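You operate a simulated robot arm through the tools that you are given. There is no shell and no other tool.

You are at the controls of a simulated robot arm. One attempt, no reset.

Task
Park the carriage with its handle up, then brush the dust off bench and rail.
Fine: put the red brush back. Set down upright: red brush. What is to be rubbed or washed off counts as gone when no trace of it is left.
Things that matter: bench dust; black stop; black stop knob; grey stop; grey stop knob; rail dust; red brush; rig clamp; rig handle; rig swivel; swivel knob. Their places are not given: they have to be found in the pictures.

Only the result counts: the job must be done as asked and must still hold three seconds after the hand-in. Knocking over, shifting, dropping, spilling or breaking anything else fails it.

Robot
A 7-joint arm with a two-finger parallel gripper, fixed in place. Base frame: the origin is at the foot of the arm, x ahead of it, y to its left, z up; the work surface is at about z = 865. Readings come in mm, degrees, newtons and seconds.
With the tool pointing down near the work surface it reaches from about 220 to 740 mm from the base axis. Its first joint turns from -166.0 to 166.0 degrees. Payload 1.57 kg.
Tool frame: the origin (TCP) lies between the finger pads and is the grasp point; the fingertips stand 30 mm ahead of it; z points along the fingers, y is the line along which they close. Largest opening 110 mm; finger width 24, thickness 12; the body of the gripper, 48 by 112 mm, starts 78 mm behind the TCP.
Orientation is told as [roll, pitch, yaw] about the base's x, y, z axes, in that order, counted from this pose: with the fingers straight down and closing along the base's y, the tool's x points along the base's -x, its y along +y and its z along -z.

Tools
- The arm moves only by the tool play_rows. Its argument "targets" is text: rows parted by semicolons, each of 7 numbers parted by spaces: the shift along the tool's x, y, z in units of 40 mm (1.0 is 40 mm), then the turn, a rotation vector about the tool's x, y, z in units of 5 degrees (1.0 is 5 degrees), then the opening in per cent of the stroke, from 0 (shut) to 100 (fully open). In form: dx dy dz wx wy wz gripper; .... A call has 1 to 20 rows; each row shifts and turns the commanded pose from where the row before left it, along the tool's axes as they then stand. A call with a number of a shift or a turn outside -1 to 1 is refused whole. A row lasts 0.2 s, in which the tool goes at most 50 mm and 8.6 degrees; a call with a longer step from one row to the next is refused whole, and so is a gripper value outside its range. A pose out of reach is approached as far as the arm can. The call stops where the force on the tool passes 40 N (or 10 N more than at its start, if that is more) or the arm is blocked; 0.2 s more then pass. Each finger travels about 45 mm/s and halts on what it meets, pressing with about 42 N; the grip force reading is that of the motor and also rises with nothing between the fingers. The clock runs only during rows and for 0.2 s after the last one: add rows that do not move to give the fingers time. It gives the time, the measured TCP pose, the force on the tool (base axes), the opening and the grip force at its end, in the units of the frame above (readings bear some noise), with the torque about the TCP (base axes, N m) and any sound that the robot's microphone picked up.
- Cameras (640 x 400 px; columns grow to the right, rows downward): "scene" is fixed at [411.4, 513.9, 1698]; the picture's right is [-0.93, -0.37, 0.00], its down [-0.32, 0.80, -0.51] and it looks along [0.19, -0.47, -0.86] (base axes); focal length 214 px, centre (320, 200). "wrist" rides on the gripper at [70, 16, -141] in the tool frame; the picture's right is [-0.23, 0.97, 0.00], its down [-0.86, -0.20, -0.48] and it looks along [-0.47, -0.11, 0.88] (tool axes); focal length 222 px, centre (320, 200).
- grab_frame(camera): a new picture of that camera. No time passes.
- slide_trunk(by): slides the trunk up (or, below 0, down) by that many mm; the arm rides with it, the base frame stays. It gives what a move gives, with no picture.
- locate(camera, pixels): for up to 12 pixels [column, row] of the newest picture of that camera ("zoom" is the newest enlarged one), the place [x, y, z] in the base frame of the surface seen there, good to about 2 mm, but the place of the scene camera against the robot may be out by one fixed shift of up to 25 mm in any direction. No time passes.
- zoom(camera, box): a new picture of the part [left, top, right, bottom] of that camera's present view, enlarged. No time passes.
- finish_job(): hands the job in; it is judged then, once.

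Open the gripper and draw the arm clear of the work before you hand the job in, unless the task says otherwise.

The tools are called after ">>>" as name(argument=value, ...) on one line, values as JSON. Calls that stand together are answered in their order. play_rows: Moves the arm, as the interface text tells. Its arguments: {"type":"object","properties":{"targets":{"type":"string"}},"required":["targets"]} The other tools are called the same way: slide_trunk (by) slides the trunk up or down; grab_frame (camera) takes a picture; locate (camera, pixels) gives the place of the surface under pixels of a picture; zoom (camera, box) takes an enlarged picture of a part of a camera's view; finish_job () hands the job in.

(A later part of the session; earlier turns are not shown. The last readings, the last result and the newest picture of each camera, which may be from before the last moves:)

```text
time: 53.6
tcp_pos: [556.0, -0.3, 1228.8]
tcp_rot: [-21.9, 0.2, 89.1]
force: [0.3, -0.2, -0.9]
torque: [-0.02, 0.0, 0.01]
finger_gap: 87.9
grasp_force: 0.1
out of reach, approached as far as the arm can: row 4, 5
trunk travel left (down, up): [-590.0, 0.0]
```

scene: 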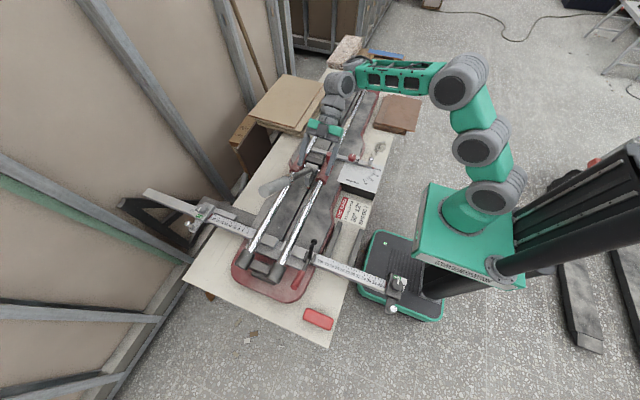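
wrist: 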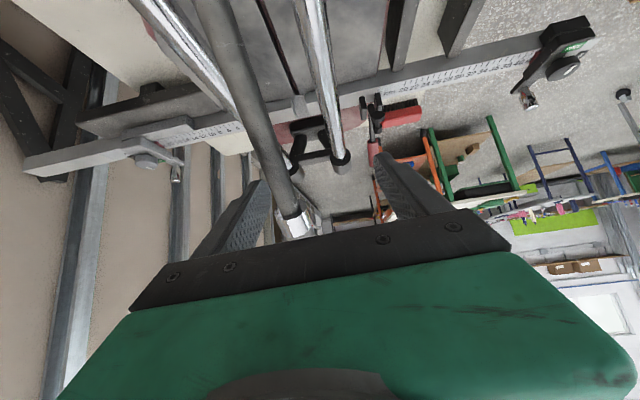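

Now I move to the standoff above the handle's grip, about (612,222,1271).

>>> play_rows(targets="0 0 -0.5 0 0 0 80;-0.925 -0.282 -0.03 0 0 0 80;-0.925 -0.282 -0.03 0 0 0 80;-0.925 -0.282 -0.03 0 0 0 80;-0.925 -0.282 -0.03 0 0 0 80;-0.925 -0.282 -0.03 0 0 0 80;-0.925 -0.282 -0.03 0 0 0 80;0 0 0 0 0 0 80")

>>> grab_frame(camera="wrist")

>>> zoom(camera="scene", box=[220, 100, 420, 240])

```text
time: 55.5
tcp_pos: [610.6, 216.6, 1278.9]
tcp_rot: [-21.7, 0.0, 89.0]
force: [0.7, 0.2, 0.6]
torque: [-0.01, -0.02, -0.01]
finger_gap: 88.0
grasp_force: 0.0
trunk travel left (down, up): [-590.0, 0.0]
```

```text
taken
```

wrist: 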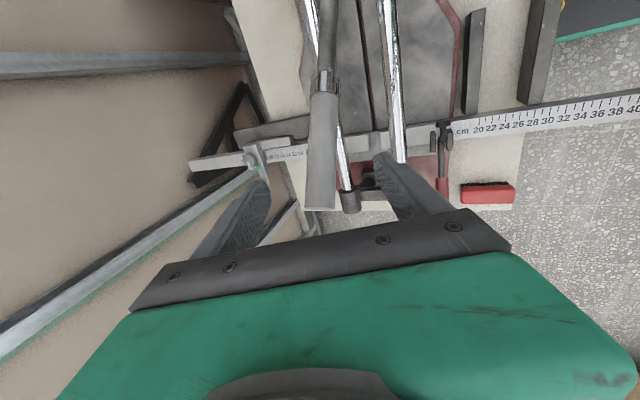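

```text
2.86 times, centred on (320, 170) of scene
```

zoom: 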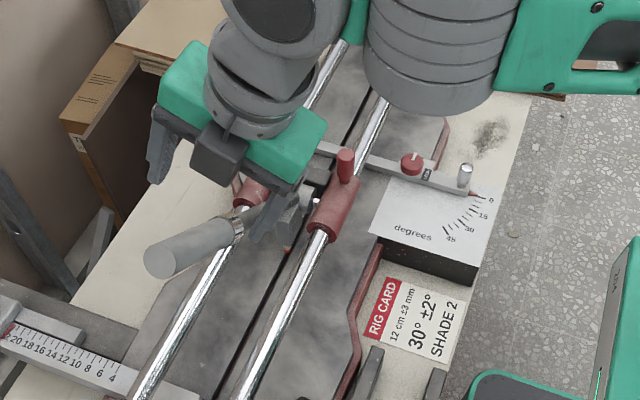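

The handle lies between the fingers in the wrist view, columns ~308–338. I locate points along it.

>>> locate(camera="wrist", pixels=[[328, 40], [326, 80], [323, 110], [322, 150], [321, 190], [320, 205], [310, 150], [333, 150], [308, 200], [333, 200]])

```text
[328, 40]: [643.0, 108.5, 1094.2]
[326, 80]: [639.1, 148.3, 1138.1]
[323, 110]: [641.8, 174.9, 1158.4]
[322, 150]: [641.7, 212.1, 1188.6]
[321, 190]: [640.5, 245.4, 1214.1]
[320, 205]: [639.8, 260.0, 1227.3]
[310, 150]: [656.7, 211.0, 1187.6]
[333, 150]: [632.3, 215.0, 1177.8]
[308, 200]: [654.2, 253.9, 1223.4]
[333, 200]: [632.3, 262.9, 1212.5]
```

Handle axis at x≈644, passing (y 222, z 1176). I descend along the tool so the handle lies between the pads, then close.

>>> play_rows(targets="-0.06 0.06 0.89 0 0 0 80;-0.06 0.06 0.89 0 0 0 80;-0.06 0.06 0.89 0 0 0 80;0 0 0 0 0 0 80")

>>> grab_frame(camera="wrist")

```text
time: 56.5
tcp_pos: [642.9, 224.0, 1175.6]
tcp_rot: [-22.0, 0.0, 89.0]
force: [0.5, 0.3, -0.1]
torque: [0.01, -0.02, 0.0]
finger_gap: 88.0
grasp_force: 0.0
trunk travel left (down, up): [-590.0, 0.0]
```

```text
taken
```

wrist: 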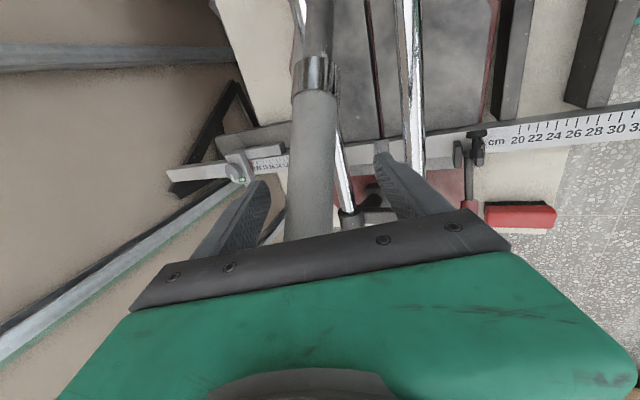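

The handle is between the pads. I close the gripper on it.

>>> play_rows(targets="0 0 0 0 0 0 40;0 0 0 0 0 0 20;0 0 0 0 0 0 10;0 0 0 0 0 0 0;0 0 0 0 0 0 0")

```text
time: 57.8
tcp_pos: [649.3, 223.7, 1178.4]
tcp_rot: [-22.6, -0.3, 88.6]
force: [25.5, -5.3, -3.5]
torque: [0.17, 0.98, -1.25]
finger_gap: 42.0
grasp_force: 35.4
trunk travel left (down, up): [-590.0, 0.0]
stopped in row 5: the force on the tool passed its limit at 41 N (the readings are from after the stop); the commanded pose is now the measured one
```

The grip holds (gap 42 mm, handle axis x≈650). I begin lifting along the arc about the pivot, two steps first to check the forces.

>>> play_rows(targets="0 -0.06 0.02 0 0 0 0;0.48 -0.19 -0.47 0 0 0 0;0.52 -0.178 -0.427 0 0 0 0;0 0 0 0 0 0 0")

>>> zoom(camera="scene", box=[220, 100, 420, 240])

```text
time: 58.8
tcp_pos: [647.3, 183.6, 1216.1]
tcp_rot: [-22.2, -0.2, 88.9]
force: [-0.2, -0.1, -13.5]
torque: [1.97, 1.72, -1.14]
finger_gap: 45.4
grasp_force: 45.1
trunk travel left (down, up): [-590.0, 0.0]
```

```text
2.86 times, centred on (320, 170) of scene
```

zoom: 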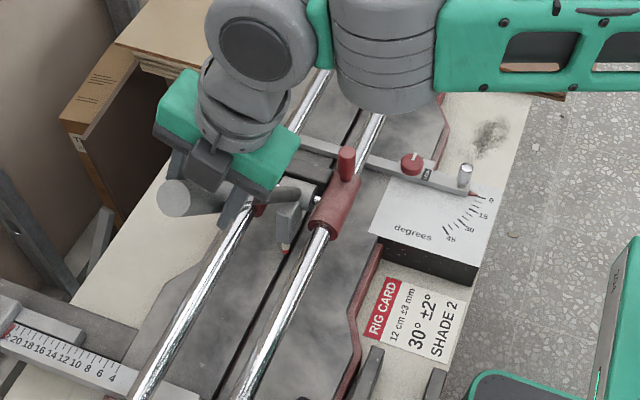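

The handle follows with only ~14 N. I continue the arc to 71°.

>>> play_rows(targets="0.56 -0.16 -0.383 0 0 0 0;0.595 -0.14 -0.337 0 0 0 0;0.622 -0.119 -0.286 0 0 0 0;0.65 -0.097 -0.238 0 0 0 0;0 0 0 0 0 0 0")

>>> zoom(camera="scene", box=[220, 80, 420, 220])

```text
time: 60.0
tcp_pos: [643.1, 85.4, 1273.9]
tcp_rot: [-22.6, -0.2, 89.0]
force: [-22.8, 3.4, 2.3]
torque: [-0.02, 2.23, -0.73]
finger_gap: 45.6
grasp_force: 44.5
trunk travel left (down, up): [-590.0, 0.0]
```

```text
2.86 times, centred on (320, 150) of scene
```

zoom: 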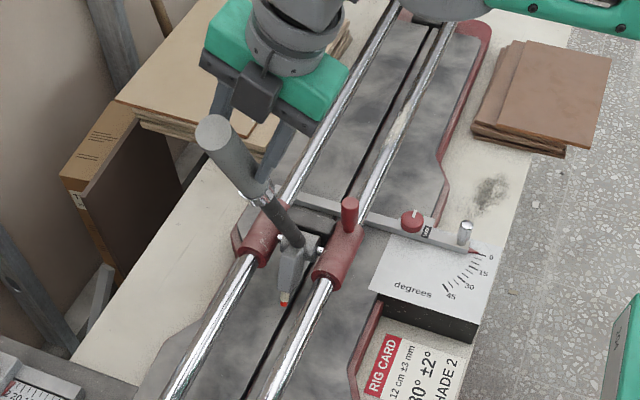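

The handle is at about 71°. I relieve the sideways force a little and continue to about 81°.

>>> play_rows(targets="0 0.115 -0.048 0 0 0 0;0.67 -0.076 -0.182 0 0 0 0;0.683 -0.054 -0.129 0 0 0 0;0 0 0 0 0 0 0")

>>> zoom(camera="scene", box=[220, 80, 420, 220])

```text
time: 61.0
tcp_pos: [638.6, 31.3, 1286.6]
tcp_rot: [-22.7, -0.2, 89.0]
force: [0.1, 0.1, 0.6]
torque: [-0.01, -0.02, -0.02]
finger_gap: 0.1
grasp_force: 22.0
trunk travel left (down, up): [-590.0, 0.0]
```

```text
2.86 times, centred on (320, 150) of scene
```

zoom: 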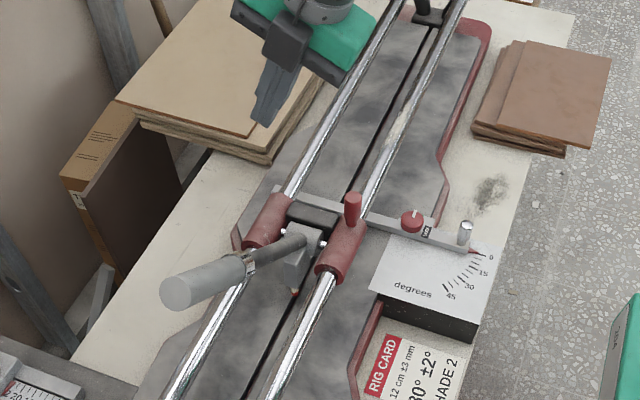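

The handle slipped out and swung back to its lower rest angle, and the carriage moved slightly toward −y; the pads were too oblique to the handle. I reduce the outward tilt to ~12°, open, and go back over the handle to regrip.

>>> play_rows(targets="0 0 -0.2 -1 0 0 40;0 0 -0.2 -1 0 0 80;0 0 0 -0.1 0 0 80;-0.9 0 0 0 0 0 80;-0.9 0 0 0 0 0 80;-0.9 0 0 0 0 0 80;-0.9 0 0 0 0 0 80;0 0 0 0 0 0 80")

>>> grab_frame(camera="wrist")

>>> locate(camera="wrist", pixels=[[328, 20], [326, 60], [323, 100], [322, 140], [321, 170], [320, 190]])

```text
time: 62.8
tcp_pos: [633.3, 178.4, 1298.3]
tcp_rot: [-12.0, -0.2, 88.8]
force: [0.2, -0.1, -1.0]
torque: [0.02, 0.01, -0.02]
finger_gap: 88.2
grasp_force: 0.2
out of reach, approached as far as the arm can: row 4, 5, 6
trunk travel left (down, up): [-590.0, 0.0]
```

```text
taken
```

wrist: 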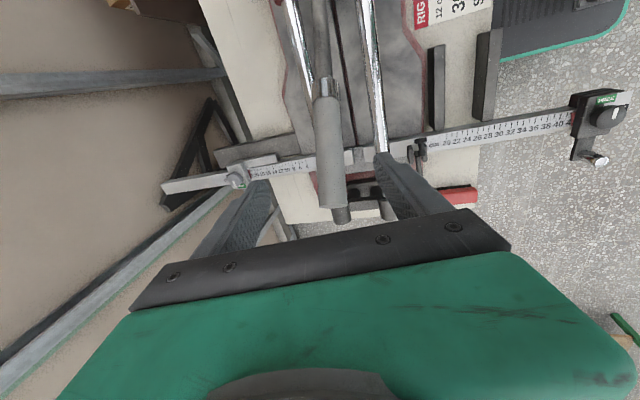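

```text
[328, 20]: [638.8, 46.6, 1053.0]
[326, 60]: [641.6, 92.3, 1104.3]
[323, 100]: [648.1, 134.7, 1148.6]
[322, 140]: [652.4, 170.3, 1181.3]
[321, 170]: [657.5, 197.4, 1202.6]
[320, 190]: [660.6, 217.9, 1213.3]
```

I refine along the visible centerline of the grip (about (326,100) to (333,200)).

>>> locate(camera="wrist", pixels=[[322, 60], [325, 85], [327, 110], [330, 150], [333, 195], [333, 204], [320, 150], [340, 150]])

```text
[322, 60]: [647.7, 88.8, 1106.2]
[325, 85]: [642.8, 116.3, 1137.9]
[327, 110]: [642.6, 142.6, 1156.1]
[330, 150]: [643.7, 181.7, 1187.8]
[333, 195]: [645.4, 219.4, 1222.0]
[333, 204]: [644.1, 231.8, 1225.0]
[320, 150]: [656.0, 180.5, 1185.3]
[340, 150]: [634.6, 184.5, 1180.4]
```

The carriage moved about −30 mm; the pivot is now near y≈−48 and the grip axis passes (648,195,1172). I descend onto it and close.

>>> play_rows(targets="-0.1 0.074 0.79 0 0 0 80;-0.1 0.074 0.79 0 0 0 80;-0.1 0.074 0.79 0 0 0 80;-0.1 0.074 0.79 0 0 0 80;0 0 0 0 0 0 80;0 0 0 0 0 0 50;0 0 0 0 0 0 40;0 0 0 0 0 0 36;0 0 0 0 0 0 34")

```text
time: 64.8
tcp_pos: [649.4, 195.3, 1173.8]
tcp_rot: [-12.0, -0.2, 88.9]
force: [2.6, 0.7, 0.7]
torque: [0.02, 0.03, 0.01]
finger_gap: 40.3
grasp_force: 1.3
trunk travel left (down, up): [-590.0, 0.0]
```

Contact just begins at a gap of about 40 mm with small force. I close fully to squeeze.

>>> play_rows(targets="0 0 0 0 0 0 30;0 0 0 0 0 0 20;0 0 0 0 0 0 0;0 0 0 0 0 0 0")

>>> grab_frame(camera="wrist")

```text
time: 65.8
tcp_pos: [652.1, 194.9, 1173.5]
tcp_rot: [-12.0, -0.2, 88.9]
force: [12.0, 1.1, 4.8]
torque: [0.01, 0.78, -0.55]
finger_gap: 38.0
grasp_force: 30.5
trunk travel left (down, up): [-590.0, 0.0]
```

```text
taken
```

wrist: 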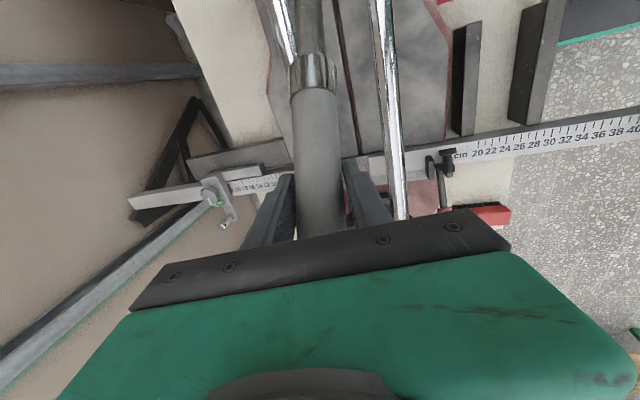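

The squeeze is good. I lift along the arc (pivot y −48, z 967, radius 319) to about 60°.

>>> play_rows(targets="0.475 -0.13 -0.5 0 0 0 0;0.515 -0.097 -0.455 0 0 0 0;0.555 -0.087 -0.41 0 0 0 0;0.59 -0.077 -0.362 0 0 0 0;0 0 0 0 0 0 0")

>>> grab_frame(camera="wrist")

```text
time: 67.0
tcp_pos: [649.5, 110.1, 1243.5]
tcp_rot: [-11.7, -0.1, 88.9]
force: [1.4, 1.6, -11.1]
torque: [1.93, 2.0, -1.17]
finger_gap: 41.7
grasp_force: 44.6
trunk travel left (down, up): [-590.0, 0.0]
```

```text
taken
```

wrist: 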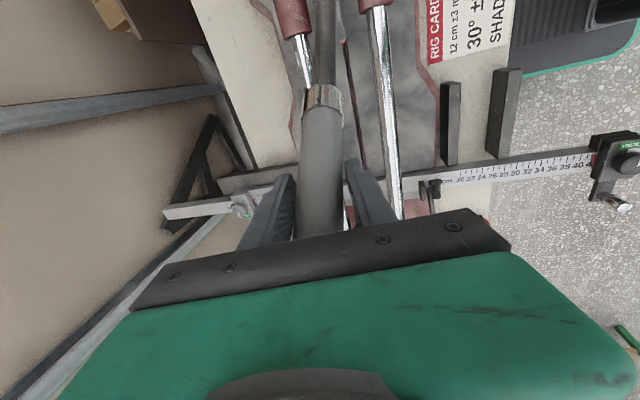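

Still gripped at about 60°. I go on and take out the tilt gradually so the pads stay parallel with the handle.

>>> play_rows(targets="0.62 -0.054 -0.313 -0.35 0 0 0;0.645 -0.036 -0.257 -0.35 0 0 0;0 0 0 0 0 0 0")

```text
time: 67.8
tcp_pos: [647.6, 59.9, 1269.4]
tcp_rot: [-8.4, -0.2, 89.0]
force: [10.3, 2.4, -1.7]
torque: [0.68, 2.32, -1.15]
finger_gap: 39.9
grasp_force: 45.2
trunk travel left (down, up): [-590.0, 0.0]
```

Torque about y is from residual tilt; I continue with faster untilting.

>>> play_rows(targets="0.665 -0.025 -0.203 -0.7 0 0 0;0.68 -0.013 -0.144 -0.5 0 0 0;0 0 0 0 0 0 0")

>>> grab_frame(camera="wrist")

>>> zoom(camera="scene", box=[220, 60, 420, 200])

```text
time: 68.6
tcp_pos: [649.0, 3.8, 1280.1]
tcp_rot: [-2.5, -0.2, 88.7]
force: [37.8, -1.4, 4.3]
torque: [-1.12, 1.38, -0.85]
finger_gap: 34.8
grasp_force: 41.8
trunk travel left (down, up): [-590.0, 0.0]
```

```text
taken
```

wrist: 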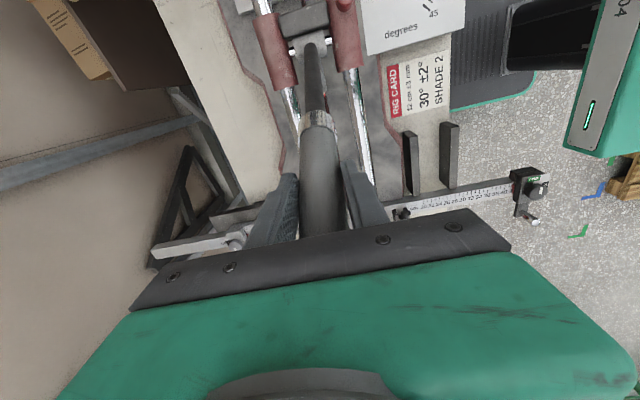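

```text
2.86 times, centred on (320, 130) of scene
```

zoom: 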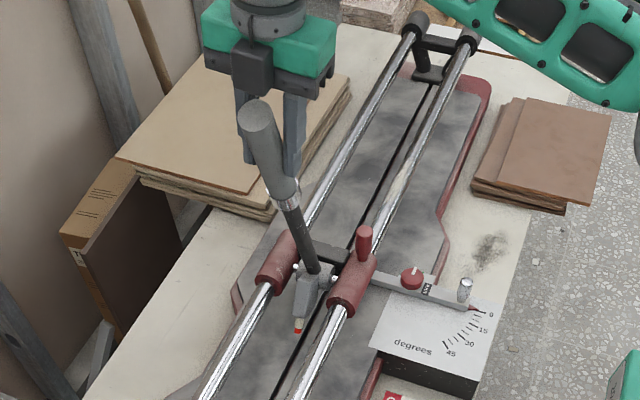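

The handle is near 80°, but the gap shrinks and x-force is 38 N, so it may be sliding out. I zoom to see how it sits between the pads.

>>> zoom(camera="wrist", box=[220, 80, 420, 260])

>>> zoom(camera="scene", box=[270, 60, 350, 130])

```text
2.22 times, centred on (320, 170) of wrist
```

zoom: 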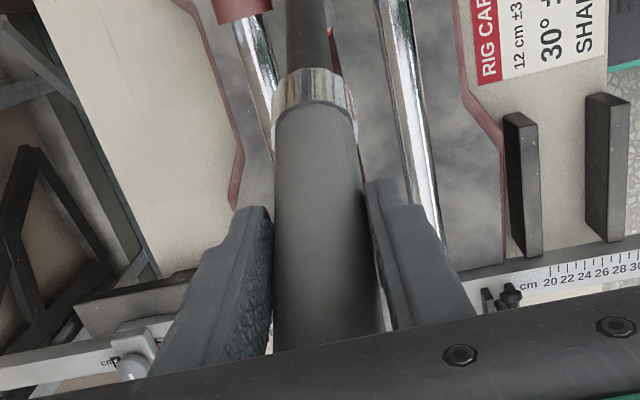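

```text
5.71 times, centred on (310, 95) of scene
```

zoom: 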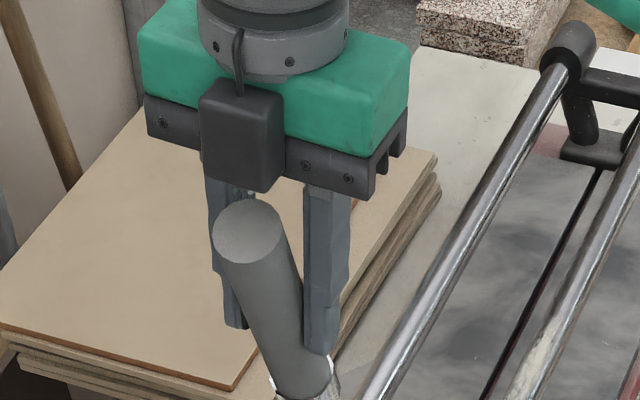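

The handle is still squarely between the pads (about 35 mm thick). I relieve the x-force by moving +5 mm and go on past vertical in two steps.

>>> play_rows(targets="0 -0.12 0 0 0 0 0;0.69 0 -0.085 0 0 0 0;0 0 0 0 0 0 0")

```text
time: 69.4
tcp_pos: [649.3, -23.7, 1283.6]
tcp_rot: [-2.4, -0.1, 88.8]
force: [17.9, 0.6, 4.3]
torque: [-1.04, 1.59, -0.57]
finger_gap: 34.9
grasp_force: 41.4
trunk travel left (down, up): [-590.0, 0.0]
```

>>> play_rows(targets="0.695 0 -0.025 0 0 0 0;0.695 0 0.035 0 0 0 0;0 0 0 0 0 0 0")

>>> zoom(camera="scene", box=[220, 60, 420, 200])

>>> grab_frame(camera="wrist")

```text
time: 70.2
tcp_pos: [649.5, -77.6, 1285.9]
tcp_rot: [-2.6, -0.1, 88.8]
force: [22.6, 1.6, 10.0]
torque: [-1.06, 1.42, -0.6]
finger_gap: 34.9
grasp_force: 42.2
trunk travel left (down, up): [-590.0, 0.0]
```

```text
2.86 times, centred on (320, 130) of scene
```

zoom: 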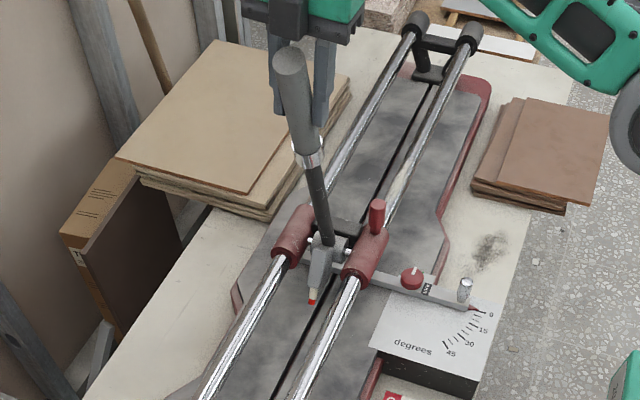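

```text
taken
```

wrist: 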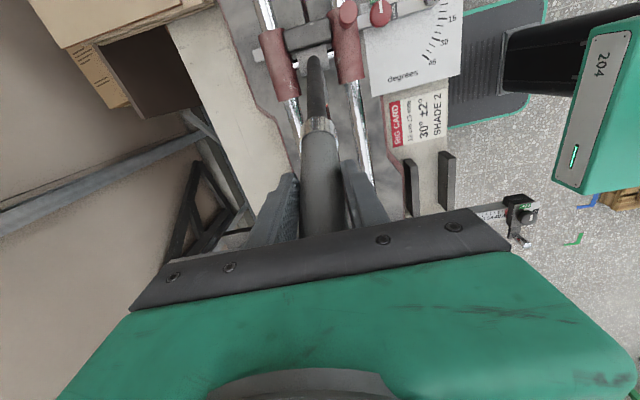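

The carriage now slides along with the handle, so the handle may have reached its end stop. I measure the handle's angle with the wrist camera.

>>> locate(camera="wrist", pixels=[[318, 105], [315, 60], [316, 80], [319, 124], [321, 160], [322, 200], [347, 14], [345, 60], [278, 60], [302, 60], [380, 10], [314, 52]])

>>> zoom(camera="wrist", box=[240, 0, 420, 120])

```text
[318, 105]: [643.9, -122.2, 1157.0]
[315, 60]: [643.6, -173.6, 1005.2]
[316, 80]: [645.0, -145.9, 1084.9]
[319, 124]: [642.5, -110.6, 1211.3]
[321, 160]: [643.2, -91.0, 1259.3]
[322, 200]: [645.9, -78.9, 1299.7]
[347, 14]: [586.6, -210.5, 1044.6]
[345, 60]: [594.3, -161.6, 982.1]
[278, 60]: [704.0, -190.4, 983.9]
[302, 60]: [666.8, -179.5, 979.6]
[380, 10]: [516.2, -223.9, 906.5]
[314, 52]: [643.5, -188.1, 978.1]
```

```text
3.33 times, centred on (330, 60) of wrist
```

zoom: 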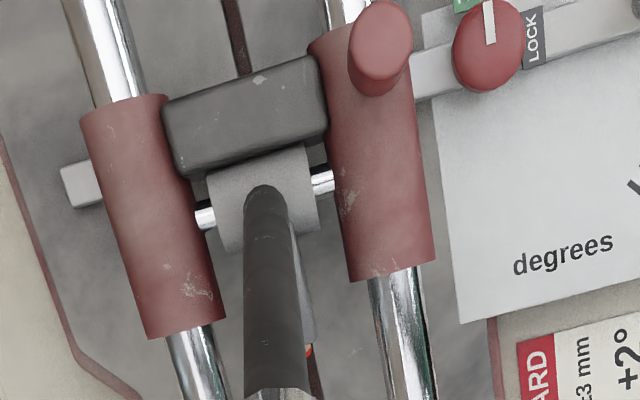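

The handle is at about 71° and the carriage slides with it from there, so 71° looks like its upper stop. I release gently to see whether it stays up.

>>> play_rows(targets="0 0 0 0 0 0 34;0 0 0 0 0 0 45;0 0 0 0 0 0 60;0 0 0 0 0 0 80;0 0 0 0 0 0 80")

>>> grab_frame(camera="wrist")

>>> zoom(camera="scene", box=[220, 60, 420, 200])

```text
time: 71.4
tcp_pos: [646.7, -76.6, 1286.7]
tcp_rot: [-2.5, -0.2, 89.0]
force: [0.7, -0.4, -0.6]
torque: [-0.06, 0.02, 0.0]
finger_gap: 87.6
grasp_force: 0.1
trunk travel left (down, up): [-590.0, 0.0]
```

```text
taken
```

wrist: 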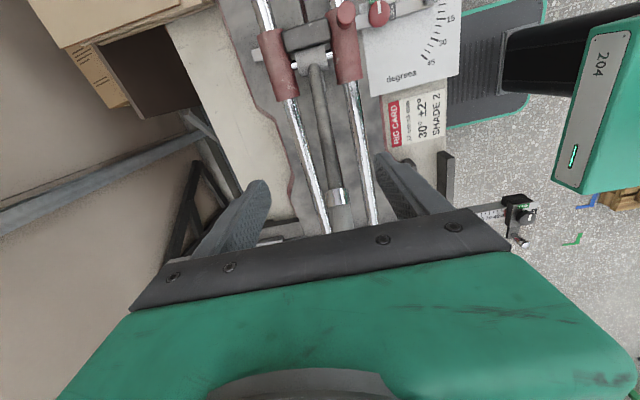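

```text
2.86 times, centred on (320, 130) of scene
```

zoom: 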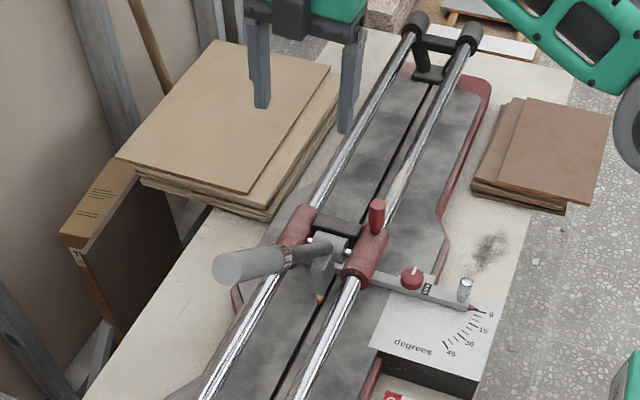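

It swung back down again. I measure its rest angle to see whether it is the same as at the start.

>>> locate(camera="wrist", pixels=[[315, 80], [324, 130], [333, 180], [337, 196], [341, 212], [314, 55], [347, 14], [345, 70]])

>>> zoom(camera="scene", box=[280, 120, 380, 180])

```text
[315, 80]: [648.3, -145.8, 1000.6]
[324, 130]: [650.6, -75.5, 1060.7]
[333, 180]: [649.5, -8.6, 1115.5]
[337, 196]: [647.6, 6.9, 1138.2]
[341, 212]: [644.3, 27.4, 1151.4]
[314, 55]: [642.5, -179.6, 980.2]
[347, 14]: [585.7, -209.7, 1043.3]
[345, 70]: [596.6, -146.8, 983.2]
```

```text
6.40 times, centred on (330, 150) of scene
```

zoom: 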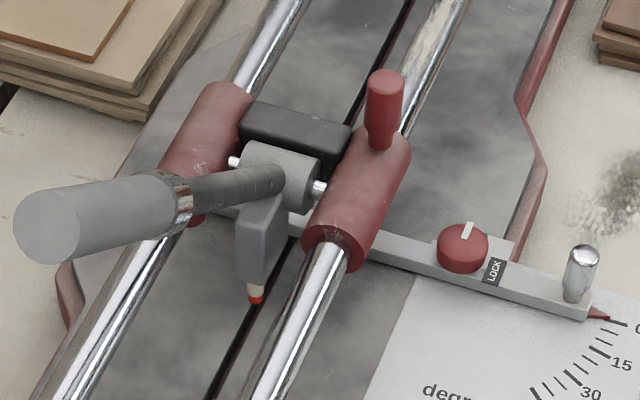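

The rest angle is again 40°, so the handle has a sprung "up" rest where the cutter tip is clear of the bed. The reachable parking end is the +y (fence) end; I check the fence heights under the cutter path there.

>>> zoom(camera="scene", box=[230, 210, 340, 290])

>>> locate(camera="zoom", pixels=[[265, 120], [340, 155], [310, 125], [390, 180], [200, 190], [330, 210], [130, 215], [290, 290], [210, 240], [215, 290], [320, 190], [500, 120]])

```text
5.00 times, centred on (285, 250) of scene
```

zoom: 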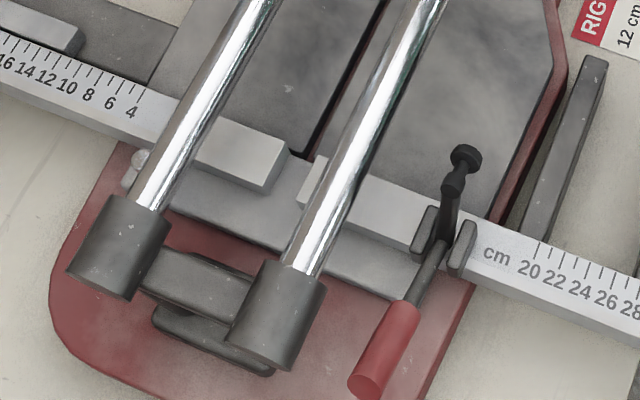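

```text
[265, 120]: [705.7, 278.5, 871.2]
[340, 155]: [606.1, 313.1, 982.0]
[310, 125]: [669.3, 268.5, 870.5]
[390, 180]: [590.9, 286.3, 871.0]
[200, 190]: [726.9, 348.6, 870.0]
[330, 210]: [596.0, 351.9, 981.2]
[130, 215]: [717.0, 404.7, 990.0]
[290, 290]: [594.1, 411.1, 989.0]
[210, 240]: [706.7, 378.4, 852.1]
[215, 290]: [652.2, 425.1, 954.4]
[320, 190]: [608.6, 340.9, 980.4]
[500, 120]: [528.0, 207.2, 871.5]
```

I locate the fence block tops and the clamp parts.

>>> locate(camera="zoom", pixels=[[240, 150], [270, 175], [240, 210], [310, 185], [380, 215], [380, 260], [540, 260], [465, 155], [455, 245], [375, 380], [410, 320], [100, 120]])

```text
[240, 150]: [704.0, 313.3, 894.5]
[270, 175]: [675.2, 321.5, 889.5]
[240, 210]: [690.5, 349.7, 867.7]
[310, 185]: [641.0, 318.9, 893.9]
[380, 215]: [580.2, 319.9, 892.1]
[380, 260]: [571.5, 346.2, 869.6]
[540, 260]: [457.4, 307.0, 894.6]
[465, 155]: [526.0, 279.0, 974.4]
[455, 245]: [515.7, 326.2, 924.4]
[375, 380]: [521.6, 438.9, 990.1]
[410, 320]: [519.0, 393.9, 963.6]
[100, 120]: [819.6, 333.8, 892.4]
```

The fence leaves a gap for the cutter, so the carriage can slide to the +y end. I will grip the red push knob (top at about (586,−210,1043)) and slide the carriage; first I rotate the tool back to yaw 0.

>>> play_rows(targets="0 0 0 -0.5 0 0 80;0 0 0 0 0 1 80;0 0 0 0 0 1 80;0 0 0 0 0 1 80;0 0 0 0 0 1 80;0 0 0 0 0 1 80;0 0 0 0 0 1 60;0 0 0 0 0 1 50;0 0 0 0 0 1 50;0 0 0 0 0 1 50;0 0 0 0 0 1 50;0 0 0 0 0 1 50;0 0 0 0 0 1 50;0 0 0 0 0 1 50;0 0 0 0 0 1 50;0 0 0 0 0 1 50;0 0 0 0 0 1 50;0 0 0 0 0 1 50;0 0 0 0 0 0.8 50")

```text
time: 75.4
tcp_pos: [646.5, -77.8, 1283.1]
tcp_rot: [0.2, 0.0, 0.0]
force: [-0.4, -0.7, 0.5]
torque: [-0.01, 0.0, 0.04]
finger_gap: 55.2
grasp_force: 0.2
trunk travel left (down, up): [-590.0, 0.0]
```

I move over the knob, to about (586,−210,1150).

>>> play_rows(targets="0.3 -0.66 0.66 0 0 0 50;0.3 -0.66 0.66 0 0 0 50;0.3 -0.66 0.66 0 0 0 50;0.3 -0.66 0.66 0 0 0 50;0.3 -0.66 0.66 0 0 0 50;0 0 0 0 0 0 50")

>>> grab_frame(camera="wrist")

>>> grab_frame(camera="scene")

```text
time: 76.8
tcp_pos: [585.7, -208.2, 1152.0]
tcp_rot: [0.2, -0.1, 0.0]
force: [0.0, -0.6, 0.0]
torque: [-0.02, -0.03, 0.01]
finger_gap: 55.0
grasp_force: 0.1
trunk travel left (down, up): [-590.0, 0.0]
```

```text
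taken
```

wrist: 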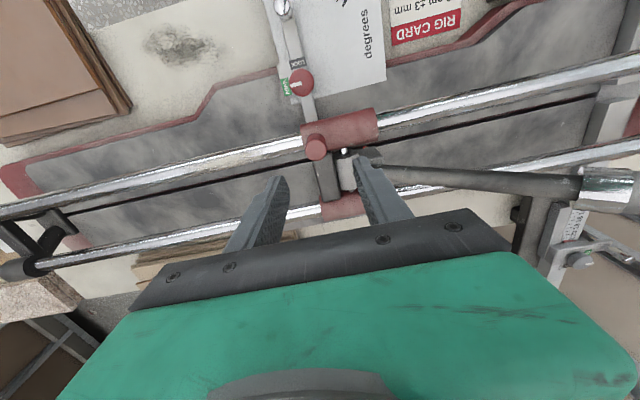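

```text
taken
```

scene: 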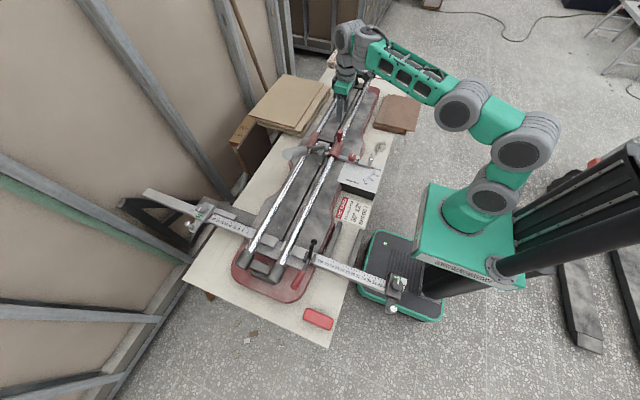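

The knob top is at (316,147) and rail dust around (230,160) in the wrist view. I zoom and locate both, plus the bench dust at (178,45).

>>> zoom(camera="wrist", box=[100, 100, 420, 300])

>>> locate(camera="wrist", pixels=[[316, 147], [308, 150], [325, 146], [316, 138], [370, 115], [370, 135], [230, 158], [180, 174], [270, 150], [178, 45], [145, 40], [215, 50]])

```text
2.00 times, centred on (260, 200) of wrist
```

zoom: 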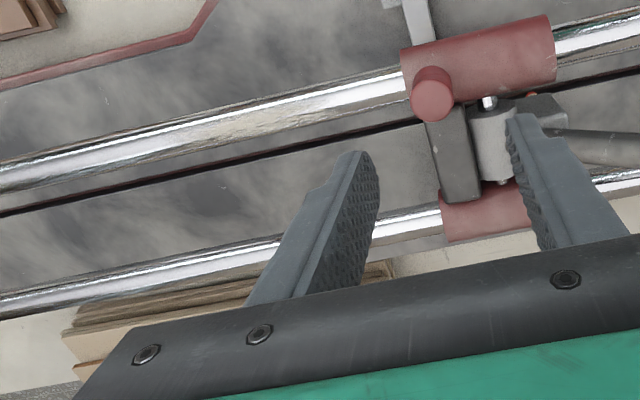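

```text
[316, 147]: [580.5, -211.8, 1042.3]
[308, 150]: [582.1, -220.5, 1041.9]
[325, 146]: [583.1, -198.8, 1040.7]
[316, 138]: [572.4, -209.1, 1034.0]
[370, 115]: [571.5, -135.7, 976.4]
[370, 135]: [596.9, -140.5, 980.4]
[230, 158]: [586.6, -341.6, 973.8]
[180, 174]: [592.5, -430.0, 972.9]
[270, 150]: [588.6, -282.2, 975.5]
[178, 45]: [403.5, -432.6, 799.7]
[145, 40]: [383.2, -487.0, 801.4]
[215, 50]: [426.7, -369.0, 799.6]
```

I descend around the knob (centre (583,−210), top z 1042) and close on it.

>>> play_rows(targets="0.02 -0.01 0.8 0 0 0 50;0.02 -0.01 0.8 0 0 0 50;0 -0.01 0.8 0 0 0 50;0 -0.01 0.8 0 0 0 50;0 0 0 0 0 0 40;0 0 0 0 0 0 26;0 0 0 0 0 0 22;0 0 0 0 0 0 10;0 0 0 0 0 0 0")

>>> grab_frame(camera="wrist")

```text
time: 78.8
tcp_pos: [600.3, -217.1, 1041.8]
tcp_rot: [0.3, 0.6, 0.0]
force: [-0.2, 4.4, -1.9]
torque: [-0.7, -0.34, 0.08]
finger_gap: 24.9
grasp_force: 28.1
out of reach, approached as far as the arm can: row 2, 4
trunk travel left (down, up): [-590.0, 0.0]
```

```text
taken
```

wrist: 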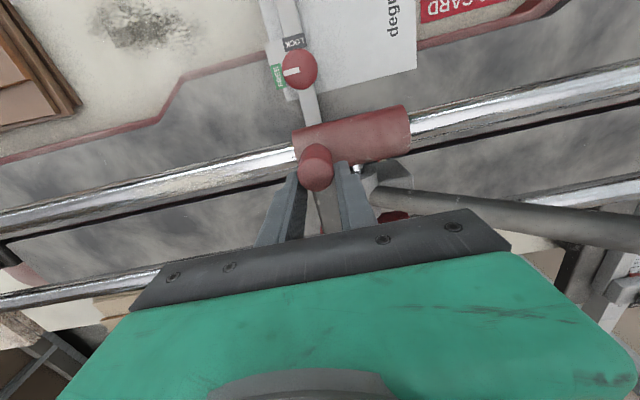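

The tool ended ~17 mm off in x and 18 mm high because of a joint limit, so the grip is marginal. I open and try to recentre.

>>> play_rows(targets="0 0 0 0 0 0 20;0 0 0 0 0 0 40;0 0 0 0 0 0 50;0.4 0.16 0 0 0 0 50;0 0 0 0 0 0 50")

>>> grab_frame(camera="scene")

```text
time: 80.0
tcp_pos: [593.2, -215.0, 1052.9]
tcp_rot: [0.3, 0.4, 0.1]
force: [-0.7, 0.1, 0.1]
torque: [0.03, -0.02, -0.01]
finger_gap: 55.3
grasp_force: 0.1
out of reach, approached as far as the arm can: row 4
trunk travel left (down, up): [-590.0, 0.0]
```

```text
taken
```

scene: 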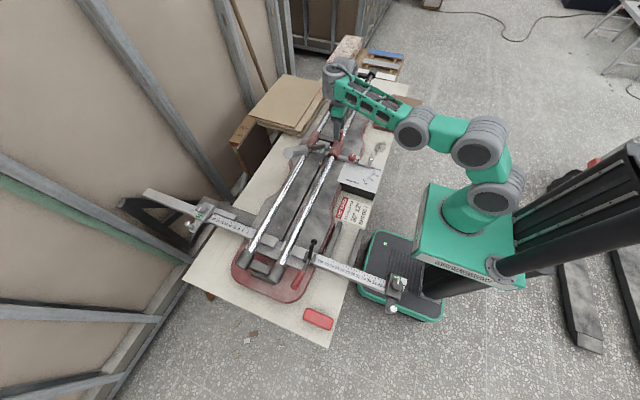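

The low side is limited with the trunk fully up. I rise 120 mm and lower the trunk 120 mm, which brings the tool back over the knob with room to go lower.

>>> play_rows(targets="0 0 -1 0 0 0 50;0 0 -1 0 0 0 50;0.15 0.1 -1 0 0 0 50;0 0 -0.5 0 0 0 50;0 0 0 0 0 0 50")

>>> slide_trunk(by=-120)

>>> grab_frame(camera="wrist")

```text
time: 81.2
tcp_pos: [586.2, -211.0, 1192.1]
tcp_rot: [0.2, 0.0, -0.1]
force: [-0.3, -0.3, 0.3]
torque: [0.02, 0.0, -0.01]
finger_gap: 55.1
grasp_force: 0.0
trunk travel left (down, up): [-590.0, 0.0]
```

```text
time: 82.7
tcp_pos: [586.8, -212.0, 1073.1]
tcp_rot: [0.3, 0.0, 0.1]
force: [0.6, -0.1, 0.4]
torque: [0.0, -0.02, 0.03]
finger_gap: 55.0
grasp_force: 0.0
trunk travel left (down, up): [-470.0, 120.0]
```

```text
taken
```

wrist: 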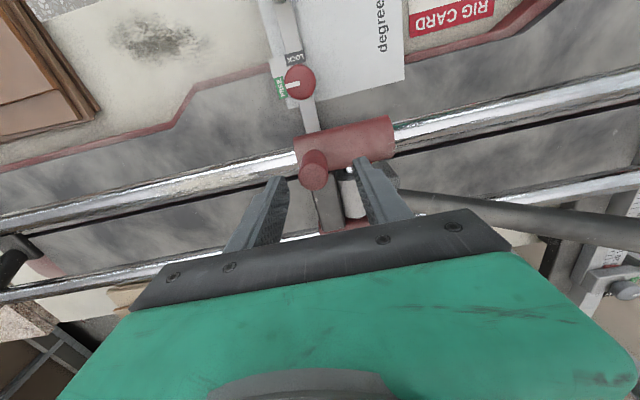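

Positioned at z 1073 above the knob. I descend 50 mm to z≈1023 and close.

>>> locate(camera="wrist", pixels=[[313, 175], [302, 177], [325, 173], [313, 185]])

>>> play_rows(targets="0.06 0.03 0.6 0 0 0 50;0.03 0.02 0.65 0 0 0 50;0 0 0 0 0 0 50")

```text
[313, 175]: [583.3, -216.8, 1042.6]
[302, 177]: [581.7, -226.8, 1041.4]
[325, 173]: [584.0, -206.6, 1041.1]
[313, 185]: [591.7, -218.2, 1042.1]
```

```text
time: 83.5
tcp_pos: [583.6, -211.8, 1021.7]
tcp_rot: [0.2, 0.1, 0.0]
force: [-0.4, 0.9, -0.2]
torque: [-0.02, -0.02, -0.01]
finger_gap: 55.1
grasp_force: 0.1
trunk travel left (down, up): [-470.0, 120.0]
```

Good, no limit now. I shift 5 mm to the knob's centre (y≈−217) and close.

>>> play_rows(targets="0 -0.12 0 0 0 0 40;0 0 0 0 0 0 26;0 0 0 0 0 0 22;0 0 0 0 0 0 10;0 0 0 0 0 0 0;0 0 0 0 0 0 0")

```text
time: 84.9
tcp_pos: [582.9, -216.6, 1022.9]
tcp_rot: [0.2, 0.0, -0.1]
force: [-1.0, -4.5, -0.9]
torque: [-1.41, -0.17, -0.14]
finger_gap: 24.5
grasp_force: 37.1
trunk travel left (down, up): [-470.0, 120.0]
```

The knob is gripped. I slide the carriage +y gently, testing the force.

>>> play_rows(targets="0 0.4 0 0 0 0 0;0 0.6 0 0 0 0 0;0 0.6 0 0 0 0 0;0 0 0 0 0 0 0")

```text
time: 85.9
tcp_pos: [582.8, -149.2, 1021.6]
tcp_rot: [0.1, -0.2, 0.0]
force: [17.9, 4.1, 9.3]
torque: [-0.89, -0.31, 0.1]
finger_gap: 24.6
grasp_force: 35.9
trunk travel left (down, up): [-470.0, 120.0]
```

It slides with little resistance; a small +x pull shows, so I add a slight +x and continue.

>>> play_rows(targets="-0.08 0.6 -0.04 0 0 0 0;-0.02 0.7 0 0 0 0 0;-0.02 0.7 0 0 0 0 0;-0.02 0.7 0 0 0 0 0;0 0 0 0 0 0 0")

>>> grab_frame(camera="scene")

```text
time: 87.1
tcp_pos: [584.3, -41.0, 1022.8]
tcp_rot: [0.2, 0.2, 0.0]
force: [-26.4, 5.0, -7.8]
torque: [-1.57, 0.2, 0.03]
finger_gap: 24.7
grasp_force: 36.2
trunk travel left (down, up): [-470.0, 120.0]
```

```text
taken
```

scene: 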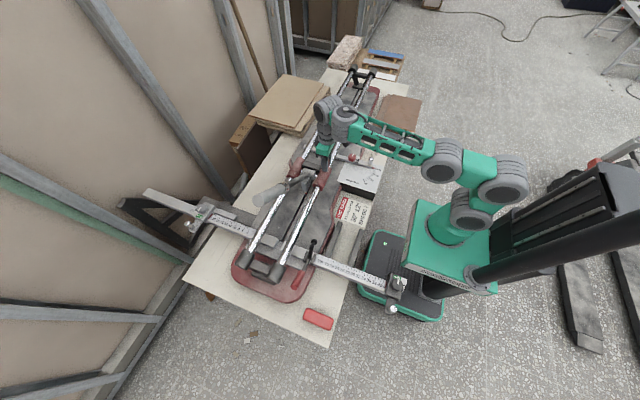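

The x-force changed sign, so the rails run straight along y; I take the x back 5 mm and continue along pure y.

>>> play_rows(targets="0.1 0.5 0.03 0 0 0 0;0 0.7 0 0 0 0 0;0 0.7 0 0 0 0 0;0 0.7 0 0 0 0 0;0 0.7 0 0 0 0 0;0 0 0 0 0 0 0")

```text
time: 88.5
tcp_pos: [586.5, 88.2, 1021.8]
tcp_rot: [0.2, 0.0, 0.1]
force: [-7.2, 4.6, 0.3]
torque: [-1.11, 0.85, 0.05]
finger_gap: 24.6
grasp_force: 36.5
trunk travel left (down, up): [-470.0, 120.0]
```

Continuing +y; the clamp parts at x≈515, z<985 stay well clear.

>>> play_rows(targets="0 0.7 0 0 0 0 0;0 0.7 0 0 0 0 0;0 0.7 0 0 0 0 0;0 0.7 0 0 0 0 0;0 0.7 0 0 0 0 0;0 0 0 0 0 0 0")

>>> zoom(camera="scene", box=[200, 150, 380, 300])

```text
time: 89.7
tcp_pos: [586.1, 215.9, 1023.4]
tcp_rot: [0.1, 0.3, -1.0]
force: [0.8, -27.2, 3.2]
torque: [-1.72, -0.2, 0.06]
finger_gap: 24.9
grasp_force: 36.7
trunk travel left (down, up): [-470.0, 120.0]
stopped in row 5: the force on the tool passed its limit at 49 N (the readings are from after the stop); the commanded pose is now the measured one
```

```text
2.67 times, centred on (290, 225) of scene
```

zoom: 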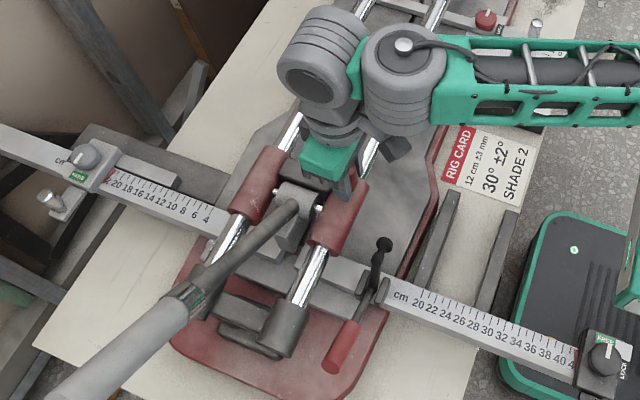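

The carriage stopped at knob y≈216 with a 49 N contact. I zoom in to see what it met.

>>> zoom(camera="scene", box=[260, 195, 340, 265])

>>> grab_frame(camera="wrist")

```text
5.71 times, centred on (300, 230) of scene
```

zoom: 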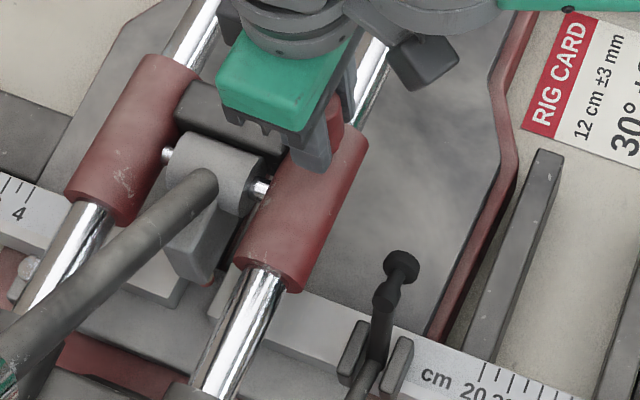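

```text
taken
```

wrist: 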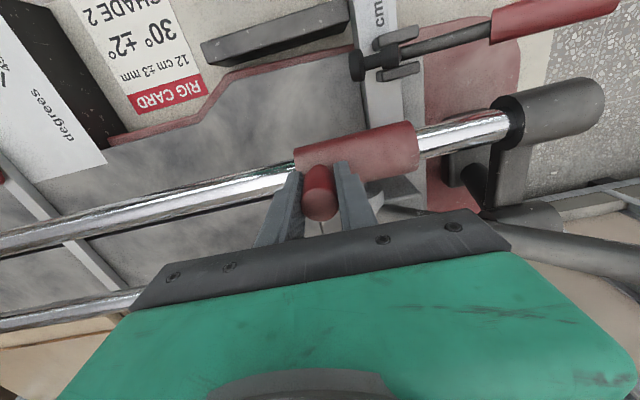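

I locate the blade's lower tip and the fence blocks near (205,280) in this zoom, and the remaining rail gap.

>>> zoom(camera="scene", box=[275, 225, 315, 260])

>>> locate(camera="zoom", pixels=[[180, 190], [150, 215], [120, 190], [190, 215], [100, 240], [60, 210], [240, 250], [300, 250], [210, 180], [225, 150]])

>>> locate(camera="wrist", pixels=[[418, 150], [500, 120], [412, 125], [360, 140], [425, 125]])

```text
11.43 times, centred on (295, 242) of scene
```

zoom: 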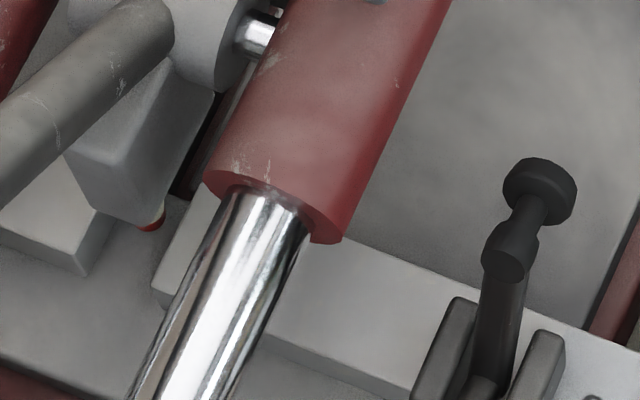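

```text
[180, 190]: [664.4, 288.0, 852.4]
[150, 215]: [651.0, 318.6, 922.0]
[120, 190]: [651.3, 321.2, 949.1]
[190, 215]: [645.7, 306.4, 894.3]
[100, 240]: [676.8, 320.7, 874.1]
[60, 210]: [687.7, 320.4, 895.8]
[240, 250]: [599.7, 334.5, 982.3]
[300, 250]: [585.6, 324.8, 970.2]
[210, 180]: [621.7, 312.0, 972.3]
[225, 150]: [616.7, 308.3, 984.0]
```

```text
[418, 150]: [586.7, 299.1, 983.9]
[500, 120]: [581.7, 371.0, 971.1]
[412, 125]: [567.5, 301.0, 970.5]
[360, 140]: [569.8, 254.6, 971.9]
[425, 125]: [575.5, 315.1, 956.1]
```

The carriage is at a travel limit with the cutter in the fence gap; the rail end caps are still 70 mm away, so this is its end of travel. Before parking for good I want to test whether the handle can go past vertical and stay, so I slide the carriage back to mid-rail.

>>> play_rows(targets="0 -0.6 0 0 0 0 0;0 -0.8 0 0 0 0 0;0 -0.8 0 0 0 0 0;0 -0.8 0 0 0 0 0;0 -0.8 0 0 0 0 0;0 -0.8 0 0 0 0 0;0 -0.8 0 0 0 0 0;0 -0.8 0 0 0 0 0;0 -0.8 0 0 0 0 0;0 -0.8 0 0 0 0 0;0 0 0 0 0 0 0")

```text
time: 92.1
tcp_pos: [582.7, -95.0, 1022.4]
tcp_rot: [0.1, 0.4, -0.7]
force: [9.2, -4.8, 3.0]
torque: [-1.36, -0.22, 0.05]
finger_gap: 24.7
grasp_force: 37.0
trunk travel left (down, up): [-470.0, 120.0]
```

Carriage back at knob y≈−95 (pivot ≈ −50). I release the knob, rise, and raise the trunk again.

>>> play_rows(targets="0 0 0 0 0 0 30;0 0 0 0 0 0 50;0 0 0 0 0 0 60;0 0 -1 0 0 0 60;0 0 -1 0 0 0 60;0 0 -0.7 0 0 0 60;0 0 0 0 0 0 60")

>>> slide_trunk(by=120)

```text
time: 93.7
tcp_pos: [583.8, -91.3, 1133.4]
tcp_rot: [0.1, 0.3, -0.6]
force: [0.3, -0.5, -0.3]
torque: [-0.03, -0.02, 0.04]
finger_gap: 66.0
grasp_force: 0.1
trunk travel left (down, up): [-470.0, 120.0]
```

```text
time: 95.2
tcp_pos: [584.2, -92.5, 1252.1]
tcp_rot: [0.1, 0.4, -0.6]
force: [0.3, -1.1, -0.6]
torque: [0.01, -0.01, 0.01]
finger_gap: 66.1
grasp_force: 0.0
trunk travel left (down, up): [-590.0, 0.0]
```

I rotate to yaw +90 here.

>>> play_rows(targets="0 0 0 0 0 -1 80;0 0 0 0 0 -1 80;0 0 0 0 0 -1 80;0 0 0 0 0 -1 80;0 0 0 0 0 -1 80;0 0 0 0 0 -1 80;0 0 0 0 0 -1 80;0 0 0 0 0 -1 80;0 0 0 0 0 -1 80;0 0 0 0 0 -1 80;0 0 0 0 0 -1 80;0 0 0 0 0 -1 80;0 0 0 0 0 -1 80;0 0 0 0 0 -1 80;0 0 0 0 0 -1 80;0 0 0 0 0 -1 80;0 0 0 0 0 -1 80;0 0 0 0 0 -1 80;0 0 0 1 0 0 80;0 0 0 0.6 0 0 80")

```text
time: 99.4
tcp_pos: [583.8, -93.7, 1253.1]
tcp_rot: [-8.0, -0.1, 89.5]
force: [-0.6, -1.1, -0.4]
torque: [0.0, 0.01, 0.0]
finger_gap: 88.1
grasp_force: 0.0
trunk travel left (down, up): [-590.0, 0.0]
```

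I move above the handle grip, adding a 17° lean of the body toward +y so I can turn the tool along with the handle.

>>> play_rows(targets="-0.856 -0.15 -0.08 0 0 0 80;-0.856 -0.15 -0.08 0 0 0 80;-0.856 -0.15 -0.08 0 0 0 80;-0.856 -0.15 -0.08 0 0 0 80;-0.856 -0.15 -0.08 0 0 0 80;-0.856 -0.15 -0.08 0 0 0 80;-0.856 -0.15 -0.08 0 0 0 80;-0.856 -0.15 -0.08 0 0 0 80;0 0 0 0 1 0 80;0 0 0 0 1 0 80;0 0 0 0 1 0 80;0 0 0 0 0.4 0 80;0 0 0 0 0 0 80")

>>> grab_frame(camera="wrist")

```text
time: 102.2
tcp_pos: [615.7, 175.5, 1276.0]
tcp_rot: [-8.2, 16.7, 87.0]
force: [0.7, 0.6, -0.2]
torque: [0.03, -0.01, 0.0]
finger_gap: 88.0
grasp_force: 0.1
out of reach, approached as far as the arm can: row 6, 7, 12
trunk travel left (down, up): [-590.0, 0.0]
```

```text
taken
```

wrist: 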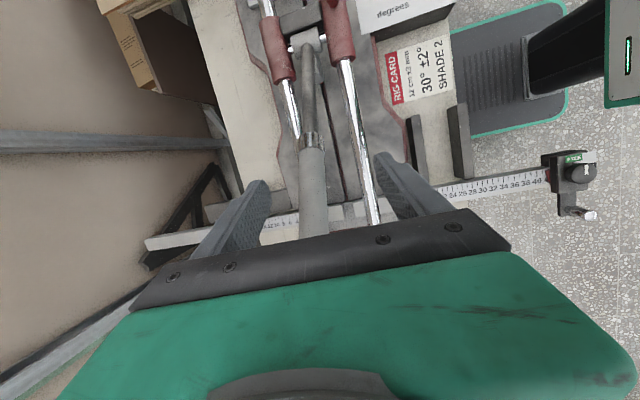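

I locate the handle now.

>>> locate(camera="wrist", pixels=[[306, 60], [308, 110], [311, 135], [312, 160], [314, 190], [315, 220], [300, 190], [327, 190]])

```text
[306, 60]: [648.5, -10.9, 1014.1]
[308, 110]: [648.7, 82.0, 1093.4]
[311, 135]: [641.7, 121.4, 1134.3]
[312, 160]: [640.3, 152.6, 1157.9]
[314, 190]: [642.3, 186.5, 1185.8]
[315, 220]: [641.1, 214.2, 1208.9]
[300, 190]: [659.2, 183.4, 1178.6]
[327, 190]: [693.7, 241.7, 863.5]
```

I shift +x first so the fingers straddle the handle, then descend to the grip point and close.

>>> play_rows(targets="0 -0.8 0 0 0 0 80;-0.437 0.11 0.797 0 0 0 80;-0.437 0.11 0.797 0 0 0 80;-0.437 0.11 0.797 0 0 0 80;0 0 0 0 0 0 80;0 0 0 0 0 0 50;0 0 0 0 0 0 36;0 0 0 0 0 0 33;0 0 0 0 0 0 33")

>>> grab_frame(camera="wrist")

```text
time: 104.2
tcp_pos: [629.0, 187.8, 1157.6]
tcp_rot: [-8.1, 16.7, 87.2]
force: [2.3, -0.8, -3.2]
torque: [-0.14, -1.4, 1.74]
finger_gap: 81.7
grasp_force: 25.7
out of reach, approached as far as the arm can: row 1
trunk travel left (down, up): [-590.0, 0.0]
```

```text
taken
```

wrist: 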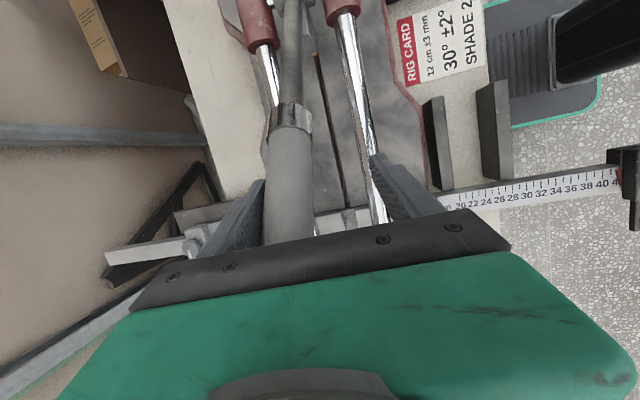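

The tool landed 20 mm short in x. I open slightly and correct by (+20,+10,+15).

>>> play_rows(targets="0 0 0 0 0 0 85;-0.08 -0.27 -0.18 0 0 0 85;-0.08 -0.27 -0.18 0 0 0 85;0 0 0 0 0 0 85")

```text
time: 105.2
tcp_pos: [648.7, 198.1, 1173.6]
tcp_rot: [-8.1, 16.8, 87.0]
force: [0.3, 0.0, -0.7]
torque: [-0.01, 0.01, -0.01]
finger_gap: 93.4
grasp_force: 0.1
trunk travel left (down, up): [-590.0, 0.0]
```

Now at (648.7,198.1,1173.6). I close on the handle.

>>> play_rows(targets="0 0 0 0 0 0 60;0 0 0 0 0 0 40;0 0 0 0 0 0 33;0 0 0 0 0 0 30;0 0 0 0 0 0 20;0 0 0 0 0 0 0;0 0 0 0 0 0 0")

```text
time: 106.8
tcp_pos: [650.5, 197.4, 1173.6]
tcp_rot: [-8.1, 16.7, 87.1]
force: [17.3, 1.8, 7.0]
torque: [0.07, 1.05, -0.88]
finger_gap: 37.0
grasp_force: 29.8
trunk travel left (down, up): [-590.0, 0.0]
```

Gripped well. I lift along the arc with tool orientation fixed up to ~60°.

>>> play_rows(targets="0.6 -0.1 -0.348 0 0 0 0;0.628 -0.07 -0.295 0 0 0 0;0.653 -0.063 -0.238 0 0 0 0;0.672 -0.057 -0.18 0 0 0 0;0 0 0 0 0 0 0")

```text
time: 108.0
tcp_pos: [648.8, 112.2, 1246.1]
tcp_rot: [-8.0, 16.9, 87.1]
force: [5.2, 2.8, -1.7]
torque: [0.35, 2.6, -1.52]
finger_gap: 38.8
grasp_force: 44.6
trunk travel left (down, up): [-590.0, 0.0]
```

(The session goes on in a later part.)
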